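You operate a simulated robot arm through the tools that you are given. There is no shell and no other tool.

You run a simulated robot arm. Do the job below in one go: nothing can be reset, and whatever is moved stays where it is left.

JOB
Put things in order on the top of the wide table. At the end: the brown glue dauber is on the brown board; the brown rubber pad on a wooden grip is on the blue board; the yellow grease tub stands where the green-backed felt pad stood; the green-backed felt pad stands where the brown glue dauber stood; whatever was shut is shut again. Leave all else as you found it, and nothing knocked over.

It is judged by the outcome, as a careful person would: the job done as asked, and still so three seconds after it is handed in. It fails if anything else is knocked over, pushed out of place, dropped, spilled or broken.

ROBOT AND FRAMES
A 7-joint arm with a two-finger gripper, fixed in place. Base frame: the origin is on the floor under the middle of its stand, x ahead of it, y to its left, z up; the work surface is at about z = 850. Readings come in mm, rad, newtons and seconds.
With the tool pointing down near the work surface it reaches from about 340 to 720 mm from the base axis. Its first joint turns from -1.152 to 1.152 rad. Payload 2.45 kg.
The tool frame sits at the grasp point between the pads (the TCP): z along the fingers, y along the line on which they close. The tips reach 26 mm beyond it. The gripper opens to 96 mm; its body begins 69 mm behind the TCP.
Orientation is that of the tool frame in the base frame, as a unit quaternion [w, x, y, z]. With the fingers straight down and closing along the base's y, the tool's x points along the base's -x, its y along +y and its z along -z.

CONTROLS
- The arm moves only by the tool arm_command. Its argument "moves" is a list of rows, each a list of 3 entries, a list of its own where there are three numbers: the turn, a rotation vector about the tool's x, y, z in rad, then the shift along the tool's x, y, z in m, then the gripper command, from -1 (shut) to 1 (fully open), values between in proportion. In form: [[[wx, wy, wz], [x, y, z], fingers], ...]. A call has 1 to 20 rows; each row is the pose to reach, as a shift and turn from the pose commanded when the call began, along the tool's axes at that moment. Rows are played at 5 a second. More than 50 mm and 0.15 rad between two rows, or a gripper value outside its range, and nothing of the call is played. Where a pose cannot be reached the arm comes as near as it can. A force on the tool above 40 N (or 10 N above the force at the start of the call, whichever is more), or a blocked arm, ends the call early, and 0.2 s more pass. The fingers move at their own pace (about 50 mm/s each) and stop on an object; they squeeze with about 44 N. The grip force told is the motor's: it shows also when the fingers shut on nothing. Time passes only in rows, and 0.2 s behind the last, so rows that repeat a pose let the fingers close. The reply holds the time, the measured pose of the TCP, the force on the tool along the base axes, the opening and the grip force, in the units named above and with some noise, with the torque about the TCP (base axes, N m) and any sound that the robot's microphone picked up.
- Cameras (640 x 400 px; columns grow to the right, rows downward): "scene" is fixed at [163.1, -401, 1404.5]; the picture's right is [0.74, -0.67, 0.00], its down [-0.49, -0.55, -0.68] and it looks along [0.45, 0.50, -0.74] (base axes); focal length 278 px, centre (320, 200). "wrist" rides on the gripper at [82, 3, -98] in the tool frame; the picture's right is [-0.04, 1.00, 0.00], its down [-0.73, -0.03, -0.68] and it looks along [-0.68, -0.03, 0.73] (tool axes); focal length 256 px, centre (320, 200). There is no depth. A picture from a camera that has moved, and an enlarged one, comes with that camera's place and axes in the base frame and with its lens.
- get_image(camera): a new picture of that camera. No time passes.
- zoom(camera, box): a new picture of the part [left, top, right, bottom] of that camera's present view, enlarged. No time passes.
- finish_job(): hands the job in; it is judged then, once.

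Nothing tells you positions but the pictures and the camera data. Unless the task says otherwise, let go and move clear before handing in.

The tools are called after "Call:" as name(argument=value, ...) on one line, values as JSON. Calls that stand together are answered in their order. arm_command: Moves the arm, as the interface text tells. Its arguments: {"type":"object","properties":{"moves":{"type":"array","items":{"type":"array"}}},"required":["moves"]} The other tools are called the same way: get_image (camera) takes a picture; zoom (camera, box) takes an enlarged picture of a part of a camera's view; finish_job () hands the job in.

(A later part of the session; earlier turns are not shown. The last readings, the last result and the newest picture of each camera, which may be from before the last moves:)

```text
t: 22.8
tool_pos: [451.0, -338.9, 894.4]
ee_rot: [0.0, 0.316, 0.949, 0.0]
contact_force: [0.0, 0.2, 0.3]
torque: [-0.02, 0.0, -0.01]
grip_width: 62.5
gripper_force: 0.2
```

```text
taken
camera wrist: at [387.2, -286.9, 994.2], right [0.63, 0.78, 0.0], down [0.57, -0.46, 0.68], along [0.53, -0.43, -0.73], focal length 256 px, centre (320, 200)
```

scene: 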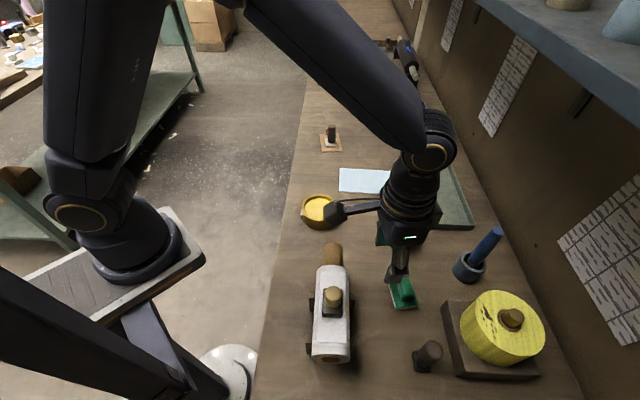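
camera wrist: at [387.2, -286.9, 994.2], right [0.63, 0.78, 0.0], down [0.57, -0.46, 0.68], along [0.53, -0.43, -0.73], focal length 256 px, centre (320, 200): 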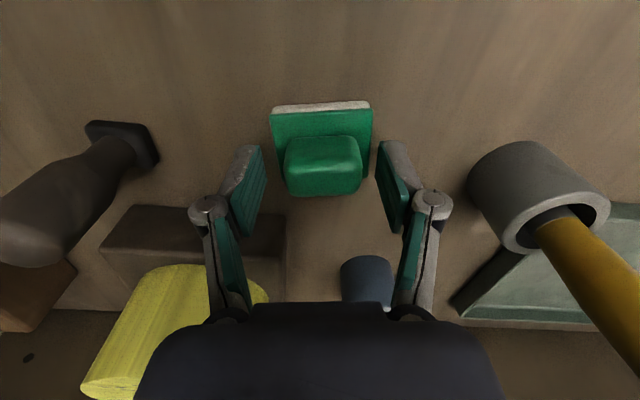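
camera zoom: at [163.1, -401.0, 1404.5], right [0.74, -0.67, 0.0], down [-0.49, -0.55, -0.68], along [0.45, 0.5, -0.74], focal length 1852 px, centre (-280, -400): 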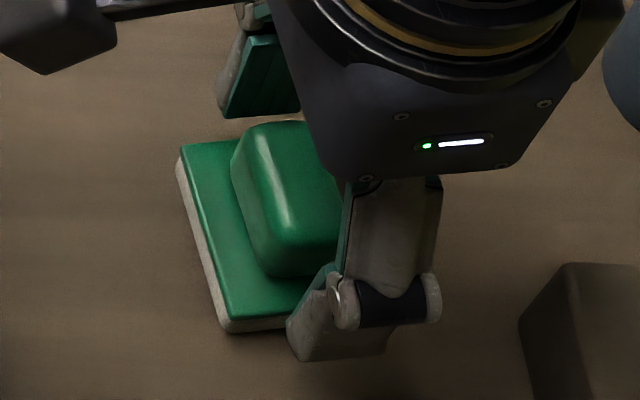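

Call:
arm_command(moves=[[[0, 0, 0], [0, 0, 0], -0.2], [[0, 0, 0], [0, 0, 0], -1], [[0, 0, 0], [0, 0, 0], -1], [[0, 0, 0], [0, 0, 0], -1], [[0, 0, 0], [0, 0, 0], -1]])

Call:
arm_command(moves=[[[0, 0, 0], [0, 0, -0.01], -1], [[0, 0, 0], [0, 0, -0.03], -1], [[0, 0, 0], [0, 0, -0.06], -1], [[0, 0, 0], [0, 0, -0.1], -1], [[0, 0, 0], [0, 0, -0.1], -1]])

Call:
get_image(camera="wrist")

Call:
get_image(camera="scene")

```text
t: 24.0
tool_pos: [450.0, -338.9, 894.2]
ee_rot: [0.0, 0.316, 0.949, 0.0]
contact_force: [0.4, 0.7, 0.9]
torque: [0.05, -0.04, 0.01]
grip_width: 38.7
gripper_force: 43.7
```

```text
t: 25.2
tool_pos: [450.6, -338.1, 995.6]
ee_rot: [0.0, 0.316, 0.949, 0.0]
contact_force: [0.0, 0.5, -1.3]
torque: [0.01, 0.04, 0.0]
grip_width: 38.3
gripper_force: 44.0
```

```text
taken
camera wrist: at [388.1, -287.0, 1096.0], right [0.63, 0.78, 0.0], down [0.57, -0.46, 0.68], along [0.53, -0.43, -0.73], focal length 256 px, centre (320, 200)
```

wrist: 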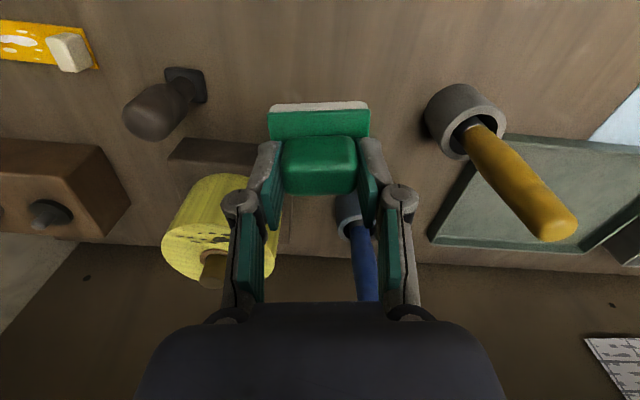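

```text
taken
```

scene: 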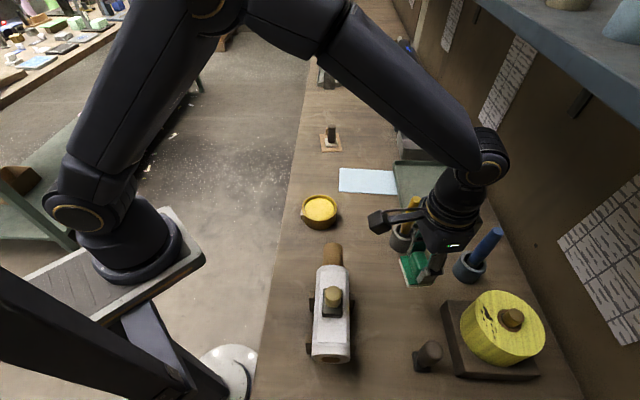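

The pad is held firmly and level. I'll lift it clear of the stick height, carry it to where the dauber stood (475, -194), and come down to just above the table.

Call:
arm_command(moves=[[[0, 0, 0], [0, 0, -0.045], -1], [[0, 0, 0], [0.0162, 0.0324, -0.045], -1], [[0, 0, 0], [0.0324, 0.0648, -0.045], -1], [[0, 0, 0], [0.0485, 0.0972, -0.045], -1], [[0, 0, 0], [0.0647, 0.1296, -0.045], -1], [[0, 0, 0], [0.0647, 0.1296, -0.005], -1], [[0, 0, 0], [0.0647, 0.1296, 0.04], -1], [[0, 0, 0], [0.0647, 0.1296, 0.075], -1], [[0, 0, 0], [0.0647, 0.1296, 0.09], -1], [[0, 0, 0], [0.0647, 0.1296, 0.09], -1]])

Call:
get_image(camera="wrist")

Call:
get_image(camera="scene")

```text
t: 27.4
tool_pos: [477.7, -196.0, 908.3]
ee_rot: [-0.001, 0.315, 0.949, 0.0]
contact_force: [-0.2, -0.2, 0.2]
torque: [-0.01, 0.02, 0.02]
grip_width: 38.2
gripper_force: 44.1
```

```text
taken
camera wrist: at [414.4, -143.6, 1007.1], right [0.63, 0.78, 0.0], down [0.57, -0.46, 0.68], along [0.53, -0.43, -0.73], focal length 256 px, centre (320, 200)
```

wrist: 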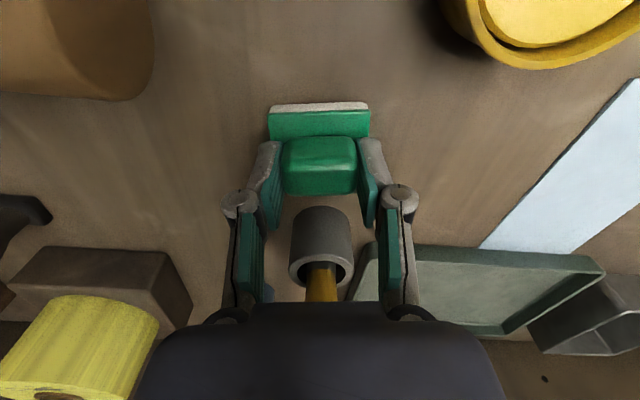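

```text
taken
```

scene: 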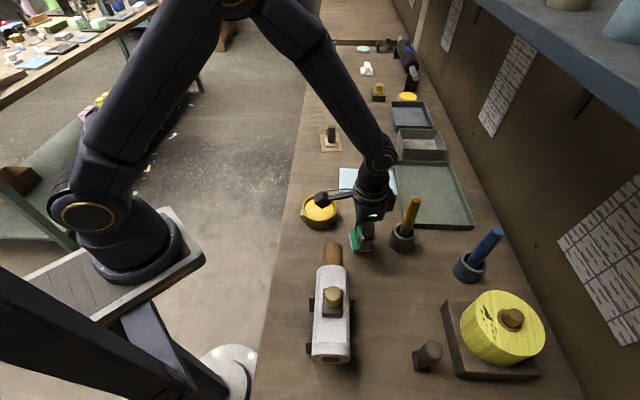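

Over the dauber's old spot with good gaps on both sides. Lowering gently to contact.

Call:
arm_command(moves=[[[0, 0, 0], [0.001, 0, 0.006], -1], [[0, 0, 0], [0.001, 0, 0.009], -1], [[0, 0, 0], [0.001, 0, 0.01], -1], [[0, 0, 0], [0.001, 0, 0.01], -1]])

Call:
arm_command(moves=[[[0, 0, 0], [0, 0, 0.001], -1], [[0, 0, 0], [0, 0, 0.002], -1], [[0, 0, 0], [0, 0, 0.002], -1]])

```text
t: 28.4
tool_pos: [474.2, -194.1, 897.0]
ee_rot: [0.0, 0.315, 0.949, -0.001]
contact_force: [0.0, -0.3, -1.0]
torque: [-0.01, 0.01, 0.0]
grip_width: 38.3
gripper_force: 43.3
```

```text
t: 29.2
tool_pos: [476.0, -196.3, 895.7]
ee_rot: [0.0, 0.316, 0.949, 0.0]
contact_force: [-0.6, 0.7, 4.8]
torque: [0.06, 0.07, -0.01]
grip_width: 38.4
gripper_force: 44.4
```

Contact is felt. Releasing and rising straight up, then checking the pad.

Call:
arm_command(moves=[[[0, 0, 0], [0, 0, 0], 0], [[0, 0, 0], [0, 0, 0], 0.3], [[0, 0, 0], [0, 0, 0], 0.3], [[0, 0, 0], [0, 0, 0], 0.3]])

Call:
arm_command(moves=[[[0, 0, 0], [0, 0, -0.02], 0.3], [[0, 0, 0], [0, 0, -0.05], 0.3], [[0, 0, 0], [0, 0, -0.09], 0.3], [[0, 0, 0], [0, 0, -0.12], 0.3], [[0, 0, 0], [0, 0, -0.12], 0.3]])

Call:
get_image(camera="wrist")

Call:
zoom(camera="scene", box=[280, 180, 440, 280])

```text
t: 30.2
tool_pos: [476.5, -195.6, 895.0]
ee_rot: [0.0, 0.316, 0.949, -0.001]
contact_force: [-0.2, -1.2, -0.1]
torque: [0.05, -0.01, -0.02]
grip_width: 62.4
gripper_force: 0.1
```

```text
t: 31.4
tool_pos: [475.3, -196.8, 1015.3]
ee_rot: [0.0, 0.316, 0.949, 0.0]
contact_force: [-0.2, -0.1, -0.5]
torque: [-0.01, 0.0, -0.01]
grip_width: 62.1
gripper_force: 0.1
```

```text
taken
camera wrist: at [412.8, -145.2, 1114.4], right [0.63, 0.78, 0.0], down [0.57, -0.46, 0.68], along [0.53, -0.43, -0.73], focal length 256 px, centre (320, 200)
```

wrist: 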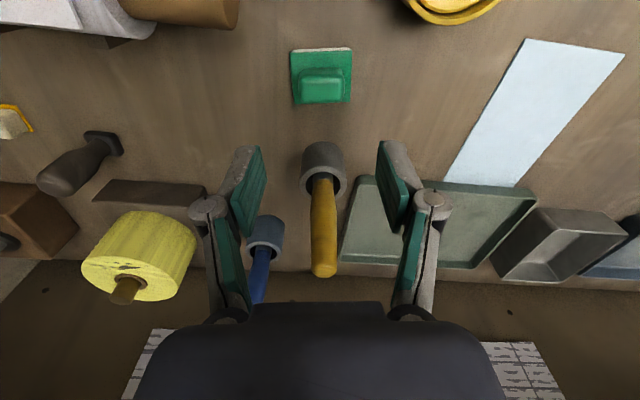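

```text
4.00 times, centred on (360, 230) of scene
camera zoom: at [163.1, -401.0, 1404.5], right [0.74, -0.67, 0.0], down [-0.49, -0.55, -0.68], along [0.45, 0.5, -0.74], focal length 1111 px, centre (160, 80)
```

zoom: 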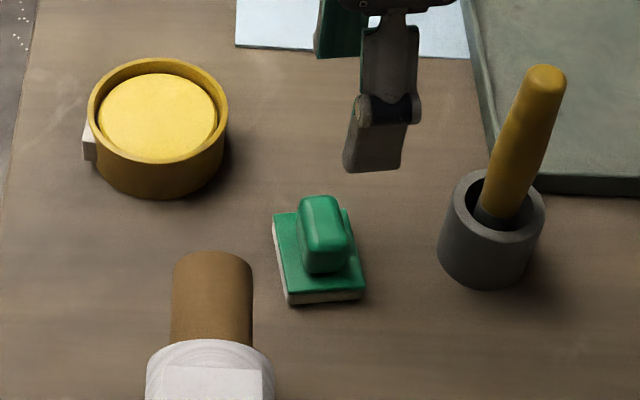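

The felt pad stands on the dauber's old spot, with its centre measured at (475, -192). Now the yellow tub: I move to a viewpoint just behind it, finger line turned to avoid its side tag.

Call:
arm_command(moves=[[[0, 0, -0.018], [0.0363, 0.0238, 0], 0.3], [[0, 0, -0.036], [0.0725, 0.0476, 0], 0.6], [[0, 0, -0.055], [0.1088, 0.0713, 0], 1], [[0, 0, -0.073], [0.145, 0.0951, 0], 1], [[0, 0, -0.073], [0.145, 0.0951, 0], 1], [[0, 0, -0.073], [0.145, 0.0951, 0], 1]])

Call:
get_image(camera="wrist")

Call:
zoom(camera="wrist", box=[220, 40, 420, 165])

```text
t: 32.8
tool_pos: [417.0, -36.1, 1015.8]
ee_rot: [0.0, 0.28, 0.96, 0.0]
contact_force: [-0.3, -1.1, 0.1]
torque: [-0.02, -0.03, -0.01]
grip_width: 96.1
gripper_force: 0.0
```

```text
taken
camera wrist: at [351.2, 11.7, 1114.8], right [0.57, 0.82, 0.0], down [0.6, -0.42, 0.68], along [0.56, -0.39, -0.73], focal length 256 px, centre (320, 200)
```

wrist: 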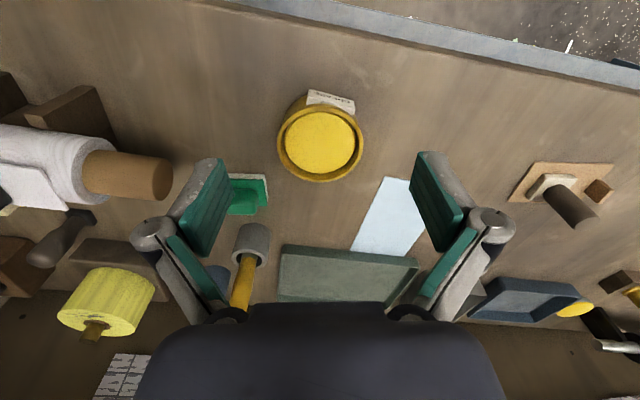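

```text
3.20 times, centred on (320, 102) of wrist
camera zoom: at [351.2, 11.7, 1114.8], right [0.57, 0.82, 0.0], down [0.6, -0.42, 0.68], along [0.56, -0.39, -0.73], focal length 819 px, centre (320, 512)
```

zoom: 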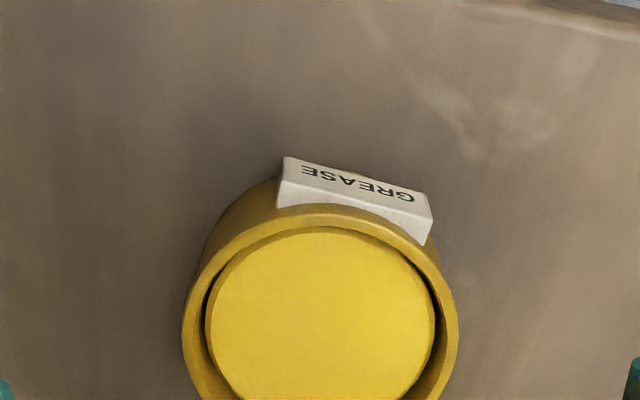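

The tub is about 87 mm across with its GREASE tag facing the robot, so a full-open grip across it leaves about 4–5 mm a side. I'll move directly above it, with the tips still above the rim, to centre precisely.

Call:
arm_command(moves=[[[0, 0, 0.04], [-0.02, -0.0005, 0.02], 1], [[0, 0, 0.08], [-0.04, -0.001, 0.045], 1], [[0, 0, 0.12], [-0.0583, -0.0012, 0.07], 1], [[0, 0, 0.12], [-0.0583, -0.0012, 0.076], 1], [[0, 0, 0.12], [-0.0583, -0.0012, 0.076], 1]])

Call:
get_image(camera="wrist")

Call:
zoom(camera="wrist", box=[220, 60, 420, 200])

Call:
zoom(camera="scene", box=[280, 160, 380, 250])

```text
t: 34.0
tool_pos: [466.4, -66.4, 939.0]
ee_rot: [0.0, 0.338, 0.941, 0.001]
contact_force: [0.2, 0.2, -0.7]
torque: [-0.01, -0.01, 0.0]
grip_width: 95.9
gripper_force: 0.2
```

```text
taken
camera wrist: at [406.0, -11.4, 1038.6], right [0.67, 0.75, 0.0], down [0.55, -0.49, 0.68], along [0.51, -0.45, -0.73], focal length 256 px, centre (320, 200)
```

wrist: 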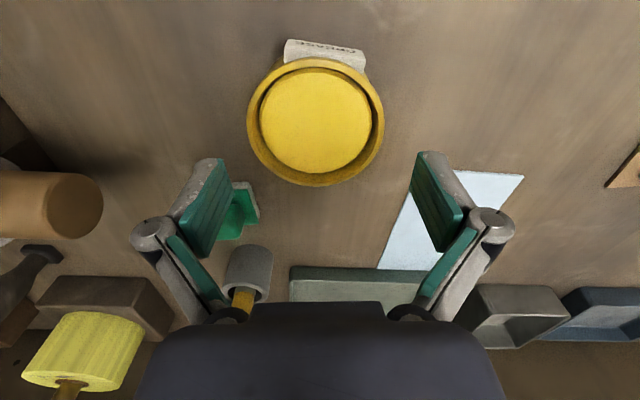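

```text
2.86 times, centred on (320, 130) of wrist
camera zoom: at [406.0, -11.4, 1038.6], right [0.67, 0.75, 0.0], down [0.55, -0.49, 0.68], along [0.51, -0.45, -0.73], focal length 731 px, centre (320, 400)
```

zoom: 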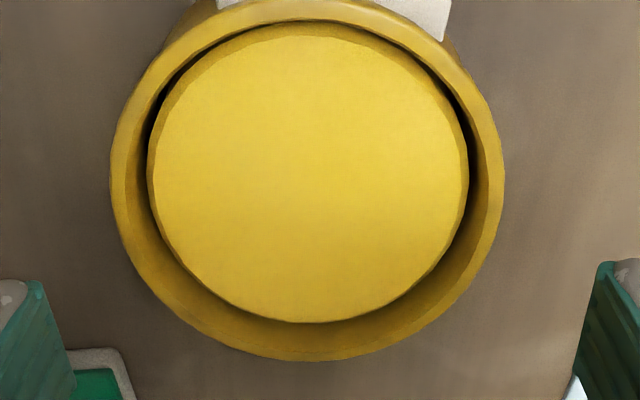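

```text
4.44 times, centred on (330, 205) of scene
camera zoom: at [163.1, -401.0, 1404.5], right [0.74, -0.67, 0.0], down [-0.49, -0.55, -0.68], along [0.45, 0.5, -0.74], focal length 1235 px, centre (276, 178)
```

zoom: 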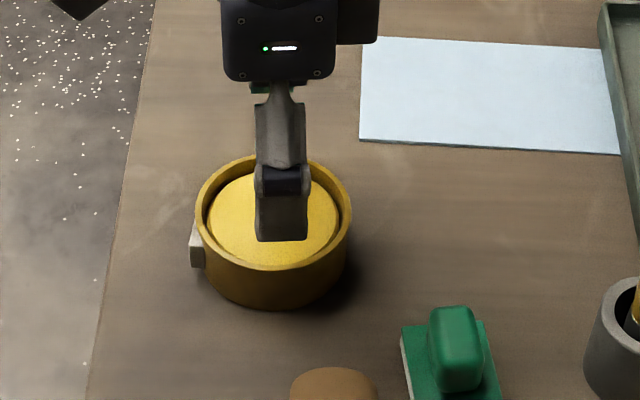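

The tub's centre is about 3 mm to the tool's −y side and 1.5 mm forward. I'll correct that and lower slightly to re-check the centring.

Call:
arm_command(moves=[[[0, 0, 0], [-0.0015, -0.0033, 0], 1], [[0, 0, 0], [-0.0015, -0.0033, 0.015], 1], [[0, 0, 0], [-0.0015, -0.0033, 0.02], 1], [[0, 0, 0], [-0.0015, -0.0033, 0.02], 1]])

Call:
zoom(camera="wrist", box=[200, 40, 440, 200])

Call:
get_image(camera="wrist")

Call:
zoom(camera="scene", box=[290, 160, 370, 240])

```text
t: 35.0
tool_pos: [464.0, -70.4, 918.1]
ee_rot: [0.0, 0.338, 0.941, -0.001]
contact_force: [0.1, -0.6, -0.2]
torque: [0.0, -0.03, 0.0]
grip_width: 96.2
gripper_force: 0.0
```

```text
2.50 times, centred on (320, 120) of wrist
camera zoom: at [403.8, -15.0, 1017.7], right [0.67, 0.75, 0.0], down [0.55, -0.49, 0.68], along [0.51, -0.45, -0.73], focal length 640 px, centre (320, 400)
```

zoom: 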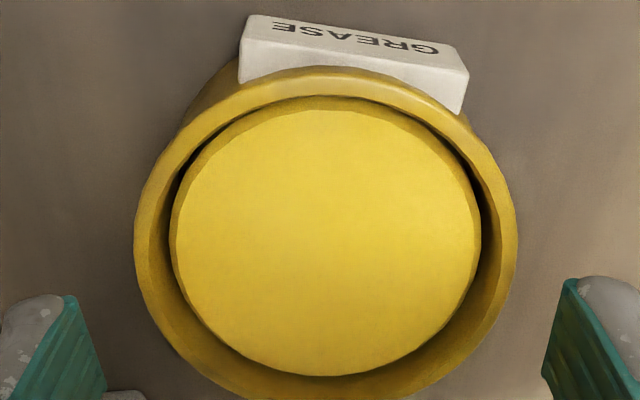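

```text
taken
camera wrist: at [403.8, -15.0, 1017.7], right [0.67, 0.75, 0.0], down [0.55, -0.49, 0.68], along [0.51, -0.45, -0.73], focal length 256 px, centre (320, 200)
```

wrist: 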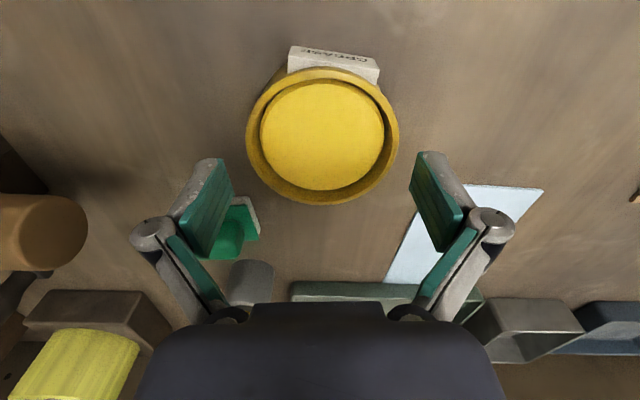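

```text
5.00 times, centred on (330, 200) of scene
camera zoom: at [163.1, -401.0, 1404.5], right [0.74, -0.67, 0.0], down [-0.49, -0.55, -0.68], along [0.45, 0.5, -0.74], focal length 1389 px, centre (270, 200)
```

zoom: 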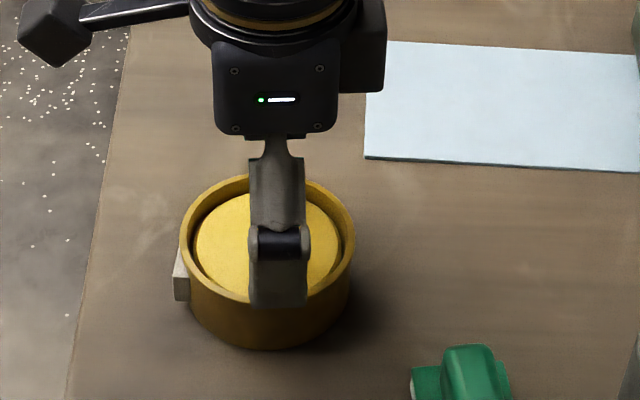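

Nearly centred now; about 1 mm correction remains. Adjusting, then easing down in small steps while watching the force.

Call:
arm_command(moves=[[[0, 0, 0], [0, 0.0011, 0], 1], [[0, 0, 0], [0, 0.0011, 0.004], 1], [[0, 0, 0], [0, 0.0011, 0.004], 1]])

Call:
zoom(camera="wrist", box=[200, 50, 440, 210])

Call:
zoom(camera="wrist", box=[180, 140, 280, 260])

Call:
zoom(camera="wrist", box=[370, 140, 470, 260])

```text
t: 35.8
tool_pos: [464.8, -68.7, 914.4]
ee_rot: [0.0, 0.337, 0.941, -0.001]
contact_force: [0.6, -0.1, 0.0]
torque: [-0.02, 0.05, -0.01]
grip_width: 96.1
gripper_force: 0.0
```

```text
2.50 times, centred on (320, 130) of wrist
camera zoom: at [404.4, -13.6, 1013.9], right [0.67, 0.75, 0.0], down [0.55, -0.49, 0.68], along [0.51, -0.45, -0.73], focal length 640 px, centre (320, 375)
```

zoom: 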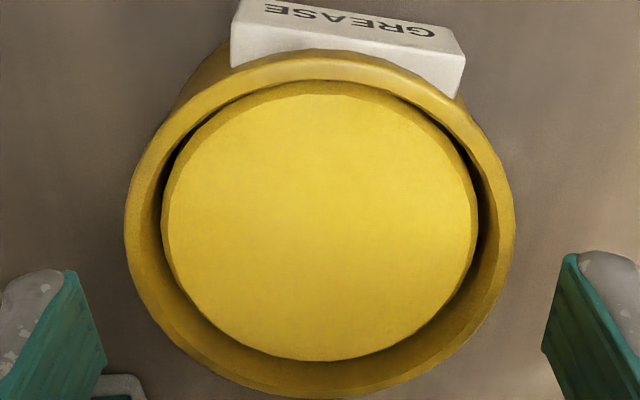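

```text
3.33 times, centred on (230, 200) of wrist
camera zoom: at [404.4, -13.6, 1013.9], right [0.67, 0.75, 0.0], down [0.55, -0.49, 0.68], along [0.51, -0.45, -0.73], focal length 853 px, centre (620, 200)
```

zoom: 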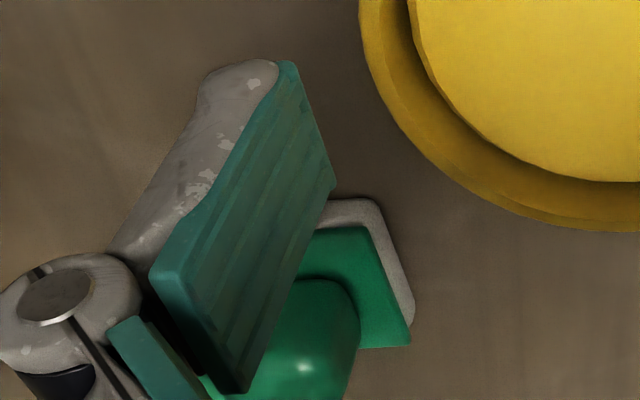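

```text
3.33 times, centred on (420, 200) of wrist
camera zoom: at [404.4, -13.6, 1013.9], right [0.67, 0.75, 0.0], down [0.55, -0.49, 0.68], along [0.51, -0.45, -0.73], focal length 853 px, centre (-13, 200)
```

zoom: 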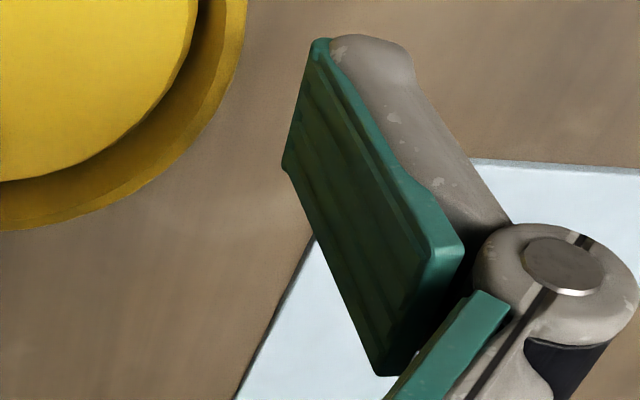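

The tub is centred to within about half a millimetre. Descending with the fingers straddling it.

Call:
arm_command(moves=[[[0, 0, 0], [0, 0, 0.005], 1], [[0, 0, 0], [0, 0, 0.01], 1], [[0, 0, 0], [0, 0, 0.014], 1], [[0, 0, 0], [0, 0, 0.014], 1]])

Call:
get_image(camera="wrist")

Call:
zoom(camera="scene", box=[290, 170, 370, 240])

```text
t: 36.8
tool_pos: [464.5, -68.8, 901.0]
ee_rot: [0.0, 0.339, 0.941, 0.0]
contact_force: [-0.3, 0.2, -0.8]
torque: [0.04, 0.02, 0.01]
grip_width: 95.8
gripper_force: 0.0
```

```text
taken
camera wrist: at [404.6, -13.9, 999.7], right [0.67, 0.75, 0.0], down [0.55, -0.49, 0.68], along [0.51, -0.45, -0.73], focal length 256 px, centre (320, 200)
```

wrist: 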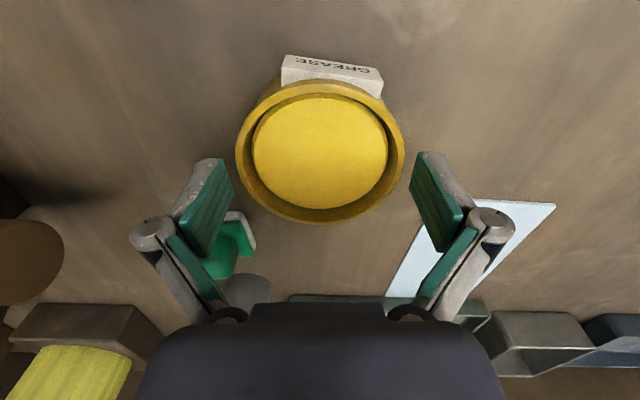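

```text
5.71 times, centred on (330, 205) of scene
camera zoom: at [163.1, -401.0, 1404.5], right [0.74, -0.67, 0.0], down [-0.49, -0.55, -0.68], along [0.45, 0.5, -0.74], focal length 1588 px, centre (263, 171)
```

zoom: 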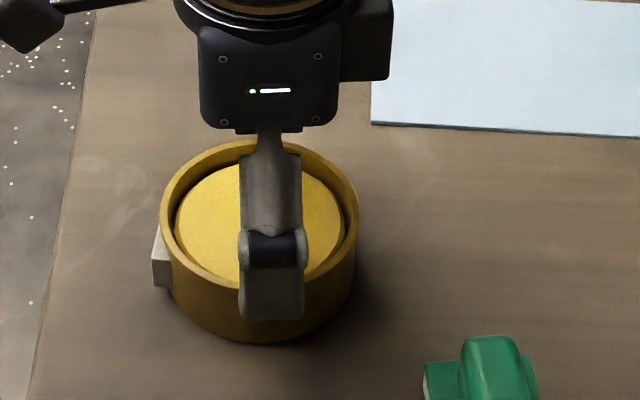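

Call:
arm_command(moves=[[[0, 0, 0], [0, 0, 0.007], 1], [[0, 0, 0], [0, 0, 0.014], 1], [[0, 0, 0], [0, 0, 0.02], 1], [[0, 0, 0], [0, 0, 0.02], 1]])

Call:
get_image(camera="wrist")

Call:
zoom(camera="scene", box=[290, 170, 370, 240])

```text
t: 37.8
tool_pos: [464.1, -67.4, 880.8]
ee_rot: [0.0, 0.338, 0.941, 0.0]
contact_force: [-0.7, -0.4, -0.1]
torque: [0.01, -0.01, -0.01]
grip_width: 95.9
gripper_force: 0.0
```

```text
taken
camera wrist: at [404.1, -13.2, 979.9], right [0.67, 0.75, 0.0], down [0.55, -0.49, 0.68], along [0.51, -0.45, -0.73], focal length 256 px, centre (320, 200)
```

wrist: 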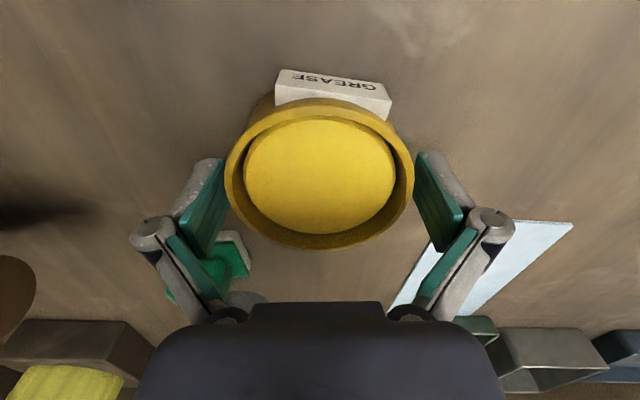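

```text
5.71 times, centred on (330, 205) of scene
camera zoom: at [163.1, -401.0, 1404.5], right [0.74, -0.67, 0.0], down [-0.49, -0.55, -0.68], along [0.45, 0.5, -0.74], focal length 1588 px, centre (263, 171)
```

zoom: 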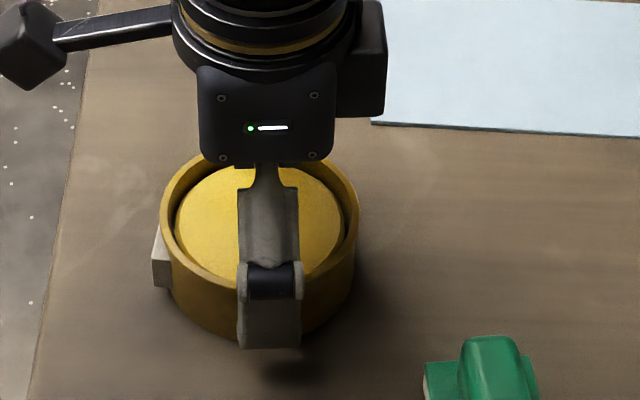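

Both fingers are beside the tub with no contact force. Closing, then a small test lift.

Call:
arm_command(moves=[[[0, 0, 0], [0, 0, 0], 0.8], [[0, 0, 0], [0, 0, 0], -1], [[0, 0, 0], [0, 0, 0], -1], [[0, 0, 0], [0, 0, 0], -1]])

Call:
arm_command(moves=[[[0, 0, 0], [0, 0, -0.005], -1], [[0, 0, 0], [0, 0, -0.015], -1], [[0, 0, 0], [0, 0, -0.03], -1], [[0, 0, 0], [0, 0, -0.03], -1]])

Call:
get_image(camera="wrist")

Call:
zoom(camera="scene", box=[280, 160, 380, 240])

```text
t: 38.8
tool_pos: [463.8, -67.1, 881.0]
ee_rot: [0.0, 0.338, 0.941, 0.001]
contact_force: [-1.6, 0.7, 9.3]
torque: [-0.04, 0.2, 0.05]
grip_width: 85.0
gripper_force: 44.0
```

```text
t: 39.8
tool_pos: [464.7, -68.7, 910.7]
ee_rot: [0.0, 0.338, 0.941, 0.0]
contact_force: [1.3, 0.7, -1.4]
torque: [0.0, 0.0, 0.01]
grip_width: 85.0
gripper_force: 43.9
```

```text
taken
camera wrist: at [404.3, -13.4, 1010.1], right [0.67, 0.75, 0.0], down [0.55, -0.49, 0.68], along [0.51, -0.45, -0.73], focal length 256 px, centre (320, 200)
```

wrist: 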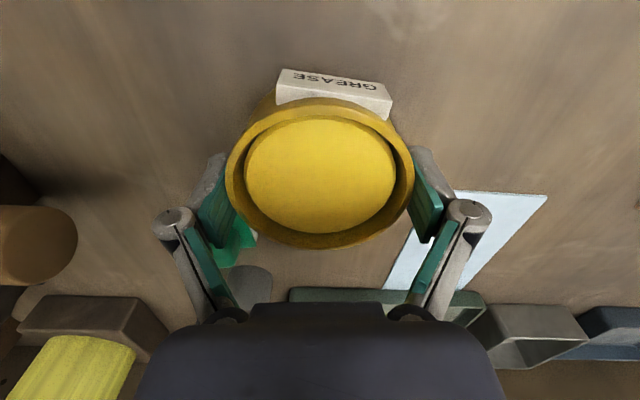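

```text
5.00 times, centred on (330, 200) of scene
camera zoom: at [163.1, -401.0, 1404.5], right [0.74, -0.67, 0.0], down [-0.49, -0.55, -0.68], along [0.45, 0.5, -0.74], focal length 1389 px, centre (270, 200)
```

zoom: 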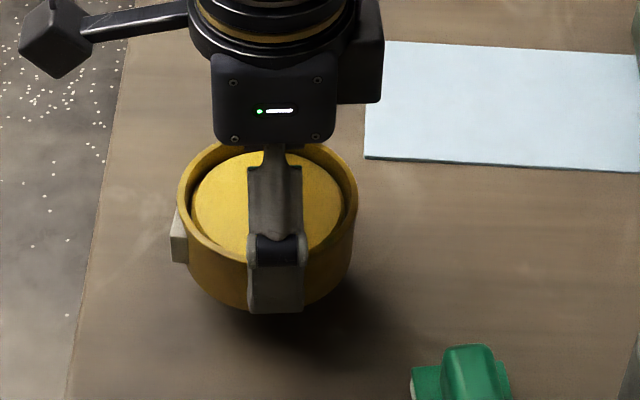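

The tub is lifted level. I'll carry it smoothly at height, bowing toward the robot and away from the yellow stick, to above the felt pad's old spot at (450, -338).

Call:
arm_command(moves=[[[0, 0, 0], [0, 0, -0.02], -1], [[0, 0, 0], [0, 0, -0.055], -1], [[0, 0, 0], [0, 0, -0.09], -1], [[0, 0, -0.0425], [-0.01525, -0.0301, -0.09], -1], [[0, 0, -0.085], [-0.0305, -0.0602, -0.09], -1], [[0, 0, -0.1275], [-0.04575, -0.0903, -0.09], -1], [[0, 0, -0.17], [-0.061, -0.1204, -0.09], -1], [[0, 0, -0.2125], [-0.08585, -0.1446, -0.09], -1], [[0, 0, -0.255], [-0.1107, -0.1689, -0.09], -1], [[0, 0, -0.2975], [-0.1356, -0.1931, -0.09], -1], [[0, 0, -0.34], [-0.1604, -0.2173, -0.09], -1], [[0, 0, -0.34], [-0.1604, -0.2173, -0.06], -1], [[0, 0, -0.34], [-0.1604, -0.2173, -0.025], -1], [[0, 0, -0.34], [-0.1604, -0.2173, -0.015], -1], [[0, 0, -0.34], [-0.1604, -0.2173, -0.015], -1]])

Call:
get_image(camera="wrist")

Call:
get_image(camera="scene")

Call:
zoom(camera="scene", box=[330, 220, 510, 370])

```text
t: 43.0
tool_pos: [449.8, -338.2, 927.9]
ee_rot: [0.0, 0.173, 0.985, 0.0]
contact_force: [-1.0, -0.8, -0.2]
torque: [0.02, 0.0, 0.04]
grip_width: 84.7
gripper_force: 43.8
```

```text
taken
camera wrist: at [375.2, -306.8, 1027.3], right [0.38, 0.93, 0.0], down [0.68, -0.28, 0.68], along [0.63, -0.26, -0.73], focal length 256 px, centre (320, 200)
```

wrist: 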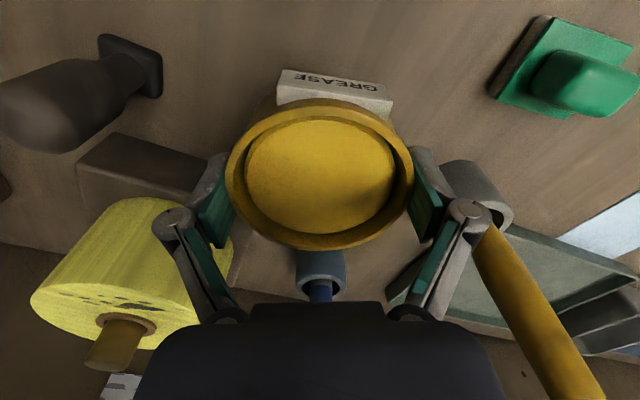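

```text
taken
```

scene: 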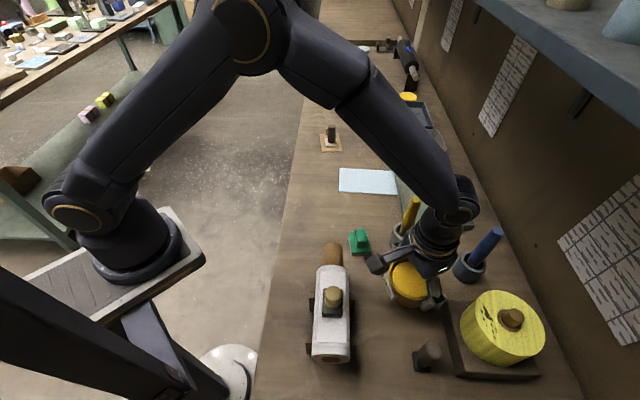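

```text
2.67 times, centred on (420, 295) of scene
camera zoom: at [163.1, -401.0, 1404.5], right [0.74, -0.67, 0.0], down [-0.49, -0.55, -0.68], along [0.45, 0.5, -0.74], focal length 741 px, centre (53, -53)
```

zoom: 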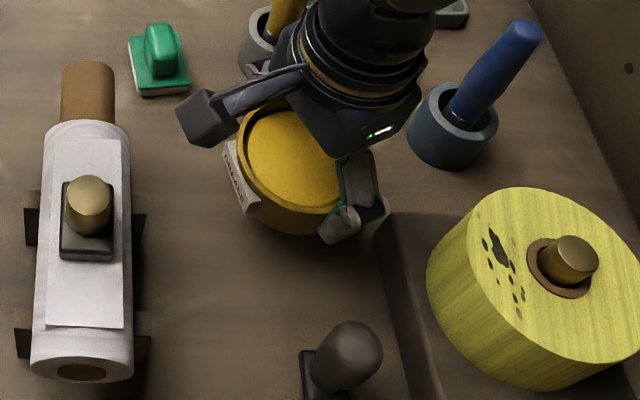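

The tub is directly over the target spot with clear space around both fingers. I'll lower it slowly to contact.

Call:
arm_command(moves=[[[0, 0, 0], [0, 0, 0.015], -1], [[0, 0, 0], [0, 0, 0.03], -1], [[0, 0, 0], [0, 0, 0.039], -1], [[0, 0, 0], [0, 0, 0.042], -1], [[0, 0, 0], [0, 0, 0.042], -1]])

Call:
arm_command(moves=[[[0, 0, 0], [0, 0, 0.001], -1], [[0, 0, 0], [0, 0, 0.002], -1], [[0, 0, 0], [0, 0, 0.002], -1]])

```text
t: 44.2
tool_pos: [450.8, -337.5, 883.3]
ee_rot: [0.0, 0.174, 0.985, 0.0]
contact_force: [0.2, 1.0, -1.6]
torque: [-0.01, -0.02, -0.01]
grip_width: 84.5
gripper_force: 44.3
```

```text
t: 45.0
tool_pos: [449.6, -338.0, 880.3]
ee_rot: [0.0, 0.174, 0.985, 0.0]
contact_force: [-0.2, -0.4, -1.0]
torque: [0.03, -0.01, 0.0]
grip_width: 85.0
gripper_force: 44.3
```

Call:
arm_command(moves=[[[0, 0, 0], [0, 0, 0.001], -1], [[0, 0, 0], [0, 0, 0.0015], -1], [[0, 0, 0], [0, 0, 0.0015], -1]])

Call:
zoom(camera="scene", box=[370, 250, 450, 320])

```text
t: 45.8
tool_pos: [450.5, -337.7, 881.5]
ee_rot: [0.001, 0.173, 0.985, 0.001]
contact_force: [-3.9, 4.6, 15.6]
torque: [0.22, 0.16, 0.03]
grip_width: 84.8
gripper_force: 44.0
```

```text
5.71 times, centred on (410, 285) of scene
camera zoom: at [162.8, -400.7, 1404.7], right [0.74, -0.67, 0.0], down [-0.49, -0.55, -0.68], along [0.45, 0.5, -0.74], focal length 1588 px, centre (-194, -286)
```

zoom: 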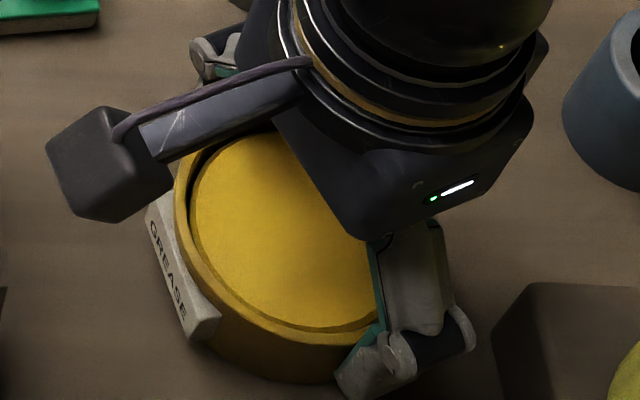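

Firm contact: the tub is on the table. Opening fully and rising straight up.

Call:
arm_command(moves=[[[0, 0, 0], [0, 0, -0.001], -1], [[0, 0, 0], [0, 0, -0.001], 0.9], [[0, 0, 0], [0, 0, -0.001], 1], [[0, 0, 0], [0, 0, -0.001], 1]])

Call:
get_image(camera="wrist")

```text
t: 46.8
tool_pos: [450.1, -337.5, 881.0]
ee_rot: [0.0, 0.173, 0.985, 0.0]
contact_force: [-0.2, 0.7, 0.0]
torque: [-0.02, -0.01, -0.01]
grip_width: 96.0
gripper_force: 0.1
```

```text
taken
camera wrist: at [375.6, -306.0, 980.2], right [0.38, 0.93, 0.0], down [0.68, -0.28, 0.68], along [0.63, -0.26, -0.73], focal length 256 px, centre (320, 200)
```

wrist: 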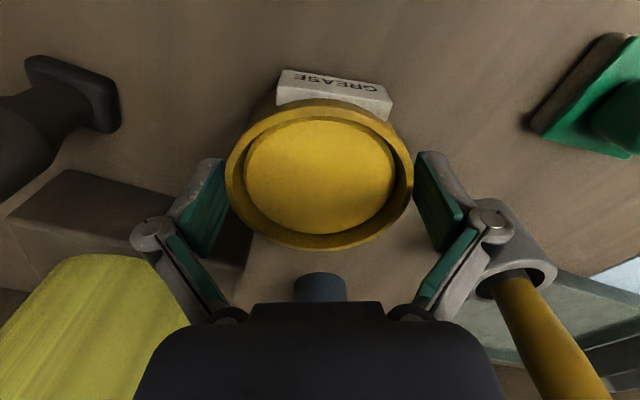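

Call:
arm_command(moves=[[[0, 0, 0], [0, 0, -0.01], 1], [[0, 0, 0], [0, 0, -0.025], 1], [[0, 0, 0], [0, 0, -0.05], 1], [[0, 0, 0], [0, 0, -0.09], 1], [[0, 0, 0], [0, 0, -0.13], 1], [[0, 0, 0], [0, 0, -0.13], 1]])

Call:
get_image(camera="wrist")

Call:
get_image(camera="scene")

Call:
zoom(camera="scene", box=[360, 220, 480, 380])

```text
t: 48.2
tool_pos: [448.7, -339.3, 1010.5]
ee_rot: [0.0, 0.174, 0.985, 0.0]
contact_force: [0.4, 0.1, 0.0]
torque: [0.01, -0.01, -0.01]
grip_width: 95.9
gripper_force: 0.0
```

```text
taken
camera wrist: at [373.7, -308.6, 1111.1], right [0.38, 0.93, 0.0], down [0.68, -0.28, 0.68], along [0.63, -0.26, -0.73], focal length 256 px, centre (320, 200)
```

wrist: 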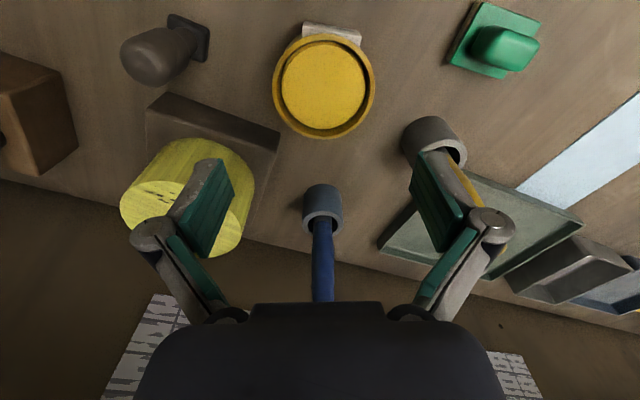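

```text
taken
```

scene: 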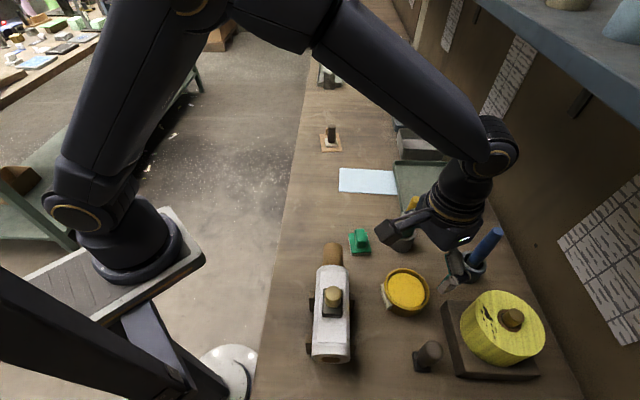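

```text
2.50 times, centred on (420, 300) of scene
camera zoom: at [163.1, -401.0, 1404.5], right [0.74, -0.67, 0.0], down [-0.49, -0.55, -0.68], along [0.45, 0.5, -0.74], focal length 695 px, centre (70, -50)
```

zoom: 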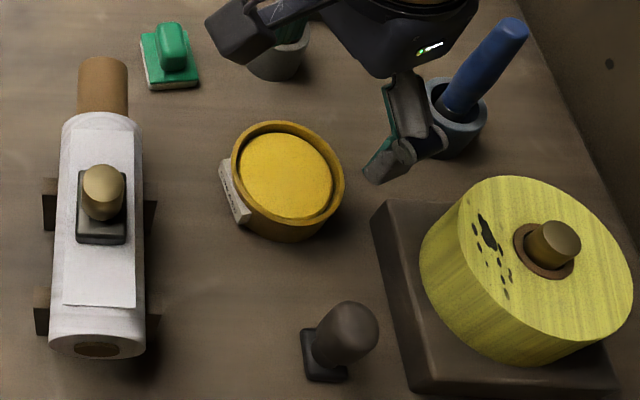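

The tub stands at (451, -337), matching the felt pad's old centre. Last item is the black-footed rubber pad with the brown turned grip: I move behind it for a close look.

Call:
arm_command(moves=[[[0, 0, 0.11], [0.0207, -0.0226, 0], 0.6], [[0, 0, 0.22], [0.0414, -0.0452, 0], 0.4], [[0, 0, 0.33], [0.062, -0.0677, 0], 0.3], [[0, 0, 0.44], [0.0827, -0.0903, 0], 0.3], [[0, 0, 0.44], [0.0827, -0.0903, 0], 0.3]])

Call:
get_image(camera="wrist")

Call:
zoom(camera="wrist", box=[250, 70, 390, 180])

Call:
zoom(camera="scene", box=[390, 310, 480, 390])

```text
t: 49.4
tool_pos: [341.4, -395.3, 1011.6]
ee_rot: [0.0, 0.385, 0.923, 0.0]
contact_force: [0.4, -0.2, -0.2]
torque: [-0.03, -0.02, 0.04]
grip_width: 62.4
gripper_force: 0.1
```

```text
taken
camera wrist: at [286.6, -334.5, 1110.6], right [0.74, 0.67, 0.0], down [0.49, -0.54, 0.68], along [0.46, -0.5, -0.73], focal length 256 px, centre (320, 200)
```

wrist: 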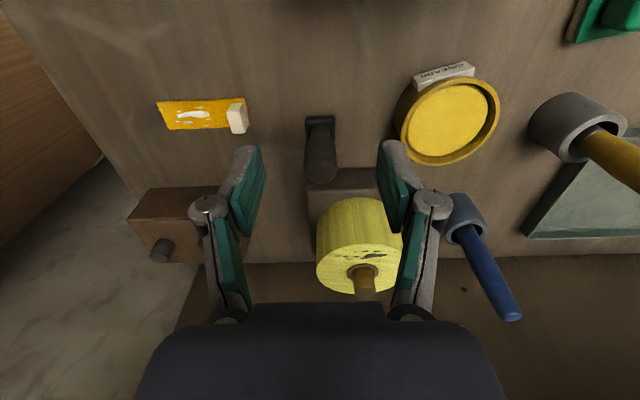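

```text
3.64 times, centred on (320, 125) of wrist
camera zoom: at [286.6, -334.5, 1110.6], right [0.74, 0.67, 0.0], down [0.49, -0.54, 0.68], along [0.46, -0.5, -0.73], focal length 931 px, centre (320, 473)
```

zoom: 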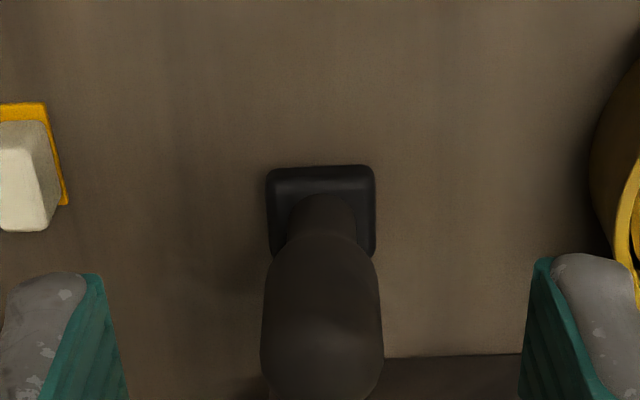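

```text
5.00 times, centred on (435, 350) of scene
camera zoom: at [163.1, -401.0, 1404.5], right [0.74, -0.67, 0.0], down [-0.49, -0.55, -0.68], along [0.45, 0.5, -0.74], focal length 1389 px, centre (-255, -550)
```

zoom: 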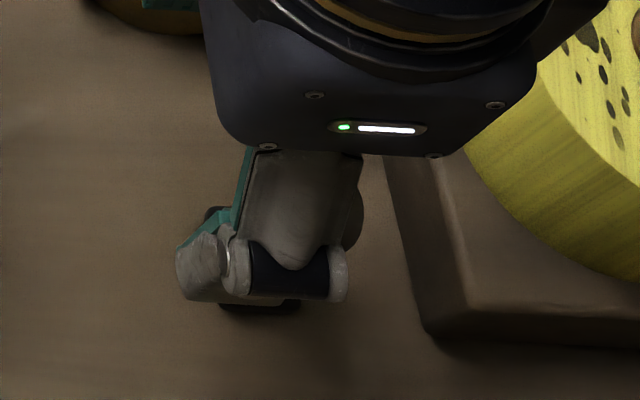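

The grip is a bulged knob, 31 mm wide, with its axis at about (375.5, -432) and top near z 921. I'll centre over it, descend partway and check.

Call:
arm_command(moves=[[[0, 0, 0], [-0.026, -0.0012, 0], 0.2], [[0, 0, 0], [-0.051, -0.0023, 0], 0.2], [[0, 0, 0], [-0.051, -0.0023, 0.035], 0.2], [[0, 0, 0], [-0.051, -0.0023, 0.055], 0.2], [[0, 0, 0], [-0.051, -0.0023, 0.055], 0.2]])

Call:
get_image(camera="wrist")

Call:
zoom(camera="scene", box=[390, 290, 490, 390])

```text
t: 50.6
tool_pos: [376.8, -432.2, 955.4]
ee_rot: [0.0, 0.384, 0.923, -0.001]
contact_force: [0.1, 0.4, 0.0]
torque: [0.0, 0.04, 0.01]
grip_width: 57.6
gripper_force: 0.0
```

```text
taken
camera wrist: at [321.5, -372.6, 1054.5], right [0.74, 0.68, 0.0], down [0.5, -0.54, 0.68], along [0.46, -0.5, -0.73], focal length 256 px, centre (320, 200)
```

wrist: 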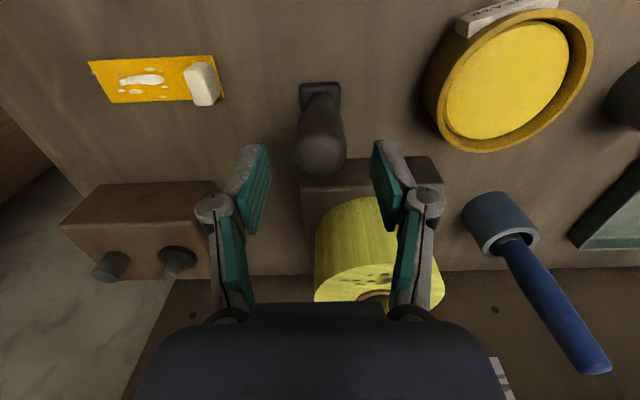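

```text
4.00 times, centred on (440, 340) of scene
camera zoom: at [163.1, -401.0, 1404.5], right [0.74, -0.67, 0.0], down [-0.49, -0.55, -0.68], along [0.45, 0.5, -0.74], focal length 1111 px, centre (-160, -360)
```

zoom: 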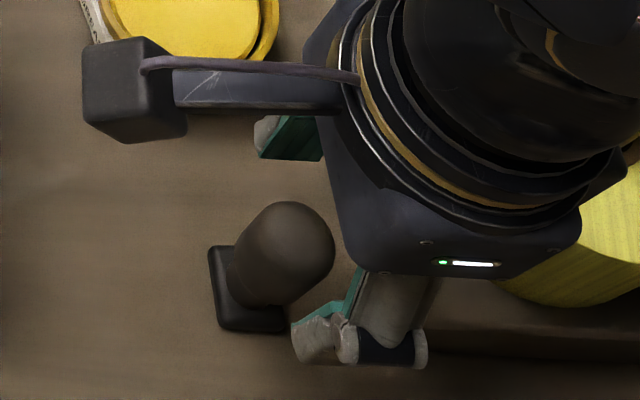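

Call:
zoom(camera="wrist", box=[260, 70, 380, 190])

Call:
zoom(camera="scene", box=[430, 330, 480, 380])

Call:
zoom(camera="scene", box=[400, 330, 450, 380])

```text
3.33 times, centred on (320, 130) of wrist
camera zoom: at [321.5, -372.6, 1054.5], right [0.74, 0.68, 0.0], down [0.5, -0.54, 0.68], along [0.46, -0.5, -0.73], focal length 853 px, centre (320, 433)
```

zoom: 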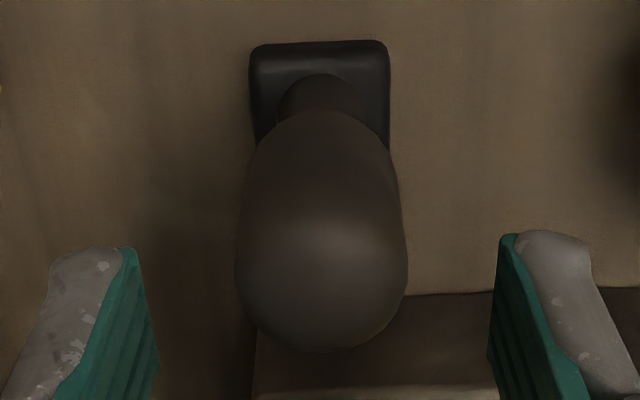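

```text
8.00 times, centred on (455, 355) of scene
camera zoom: at [163.1, -401.0, 1404.5], right [0.74, -0.67, 0.0], down [-0.49, -0.55, -0.68], along [0.45, 0.5, -0.74], focal length 2223 px, centre (-760, -1040)
```

zoom: 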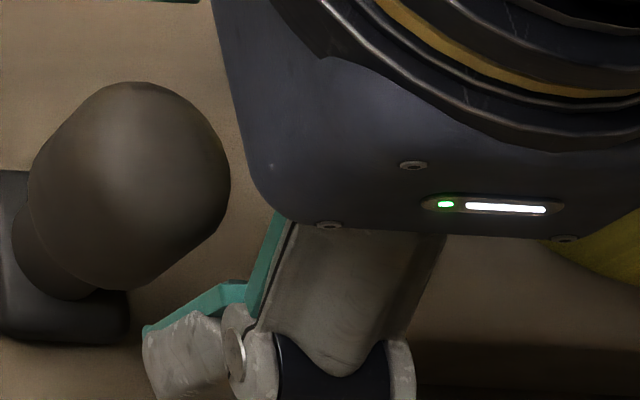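

```text
8.00 times, centred on (425, 355) of scene
camera zoom: at [163.1, -401.0, 1404.5], right [0.74, -0.67, 0.0], down [-0.49, -0.55, -0.68], along [0.45, 0.5, -0.74], focal length 2223 px, centre (-520, -1040)
```

zoom: 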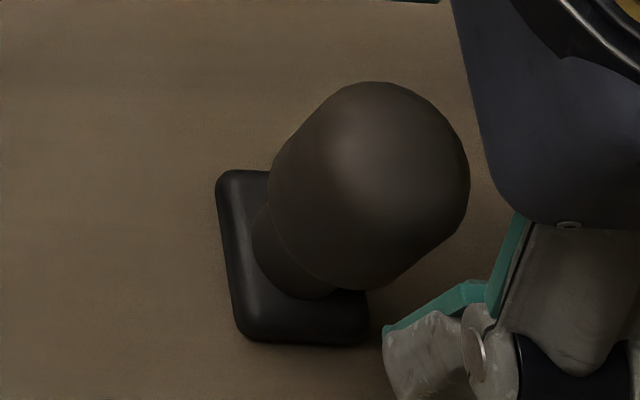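

The grip is round, about 32 mm wide, with its top near z 937. Everything is centred, so I'll descend to z about 905 and grasp it at the widest part.

Call:
arm_command(moves=[[[0, 0, 0], [0, 0, 0.02], 0.2], [[0, 0, 0], [0, 0, 0.04], 0.2], [[0, 0, 0], [0, 0, 0.05], 0.2], [[0, 0, 0], [0, 0, 0.05], 0.2]])

Call:
get_image(camera="wrist")

Call:
zoom(camera="scene", box=[390, 290, 490, 390])

```text
t: 51.6
tool_pos: [375.2, -432.3, 905.7]
ee_rot: [0.0, 0.385, 0.923, 0.0]
contact_force: [0.0, -0.6, 1.1]
torque: [0.0, 0.04, 0.0]
grip_width: 57.8
gripper_force: 0.0
```

```text
taken
camera wrist: at [321.3, -372.3, 1005.1], right [0.74, 0.68, 0.0], down [0.5, -0.54, 0.68], along [0.46, -0.5, -0.73], focal length 256 px, centre (320, 200)
```

wrist: 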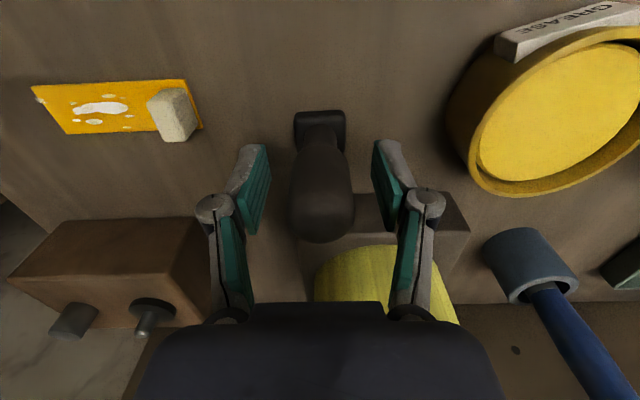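

```text
4.00 times, centred on (440, 340) of scene
camera zoom: at [163.1, -401.0, 1404.5], right [0.74, -0.67, 0.0], down [-0.49, -0.55, -0.68], along [0.45, 0.5, -0.74], focal length 1111 px, centre (-160, -360)
```

zoom: 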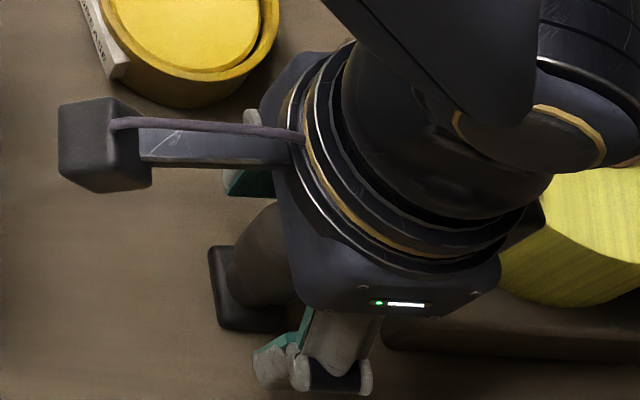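

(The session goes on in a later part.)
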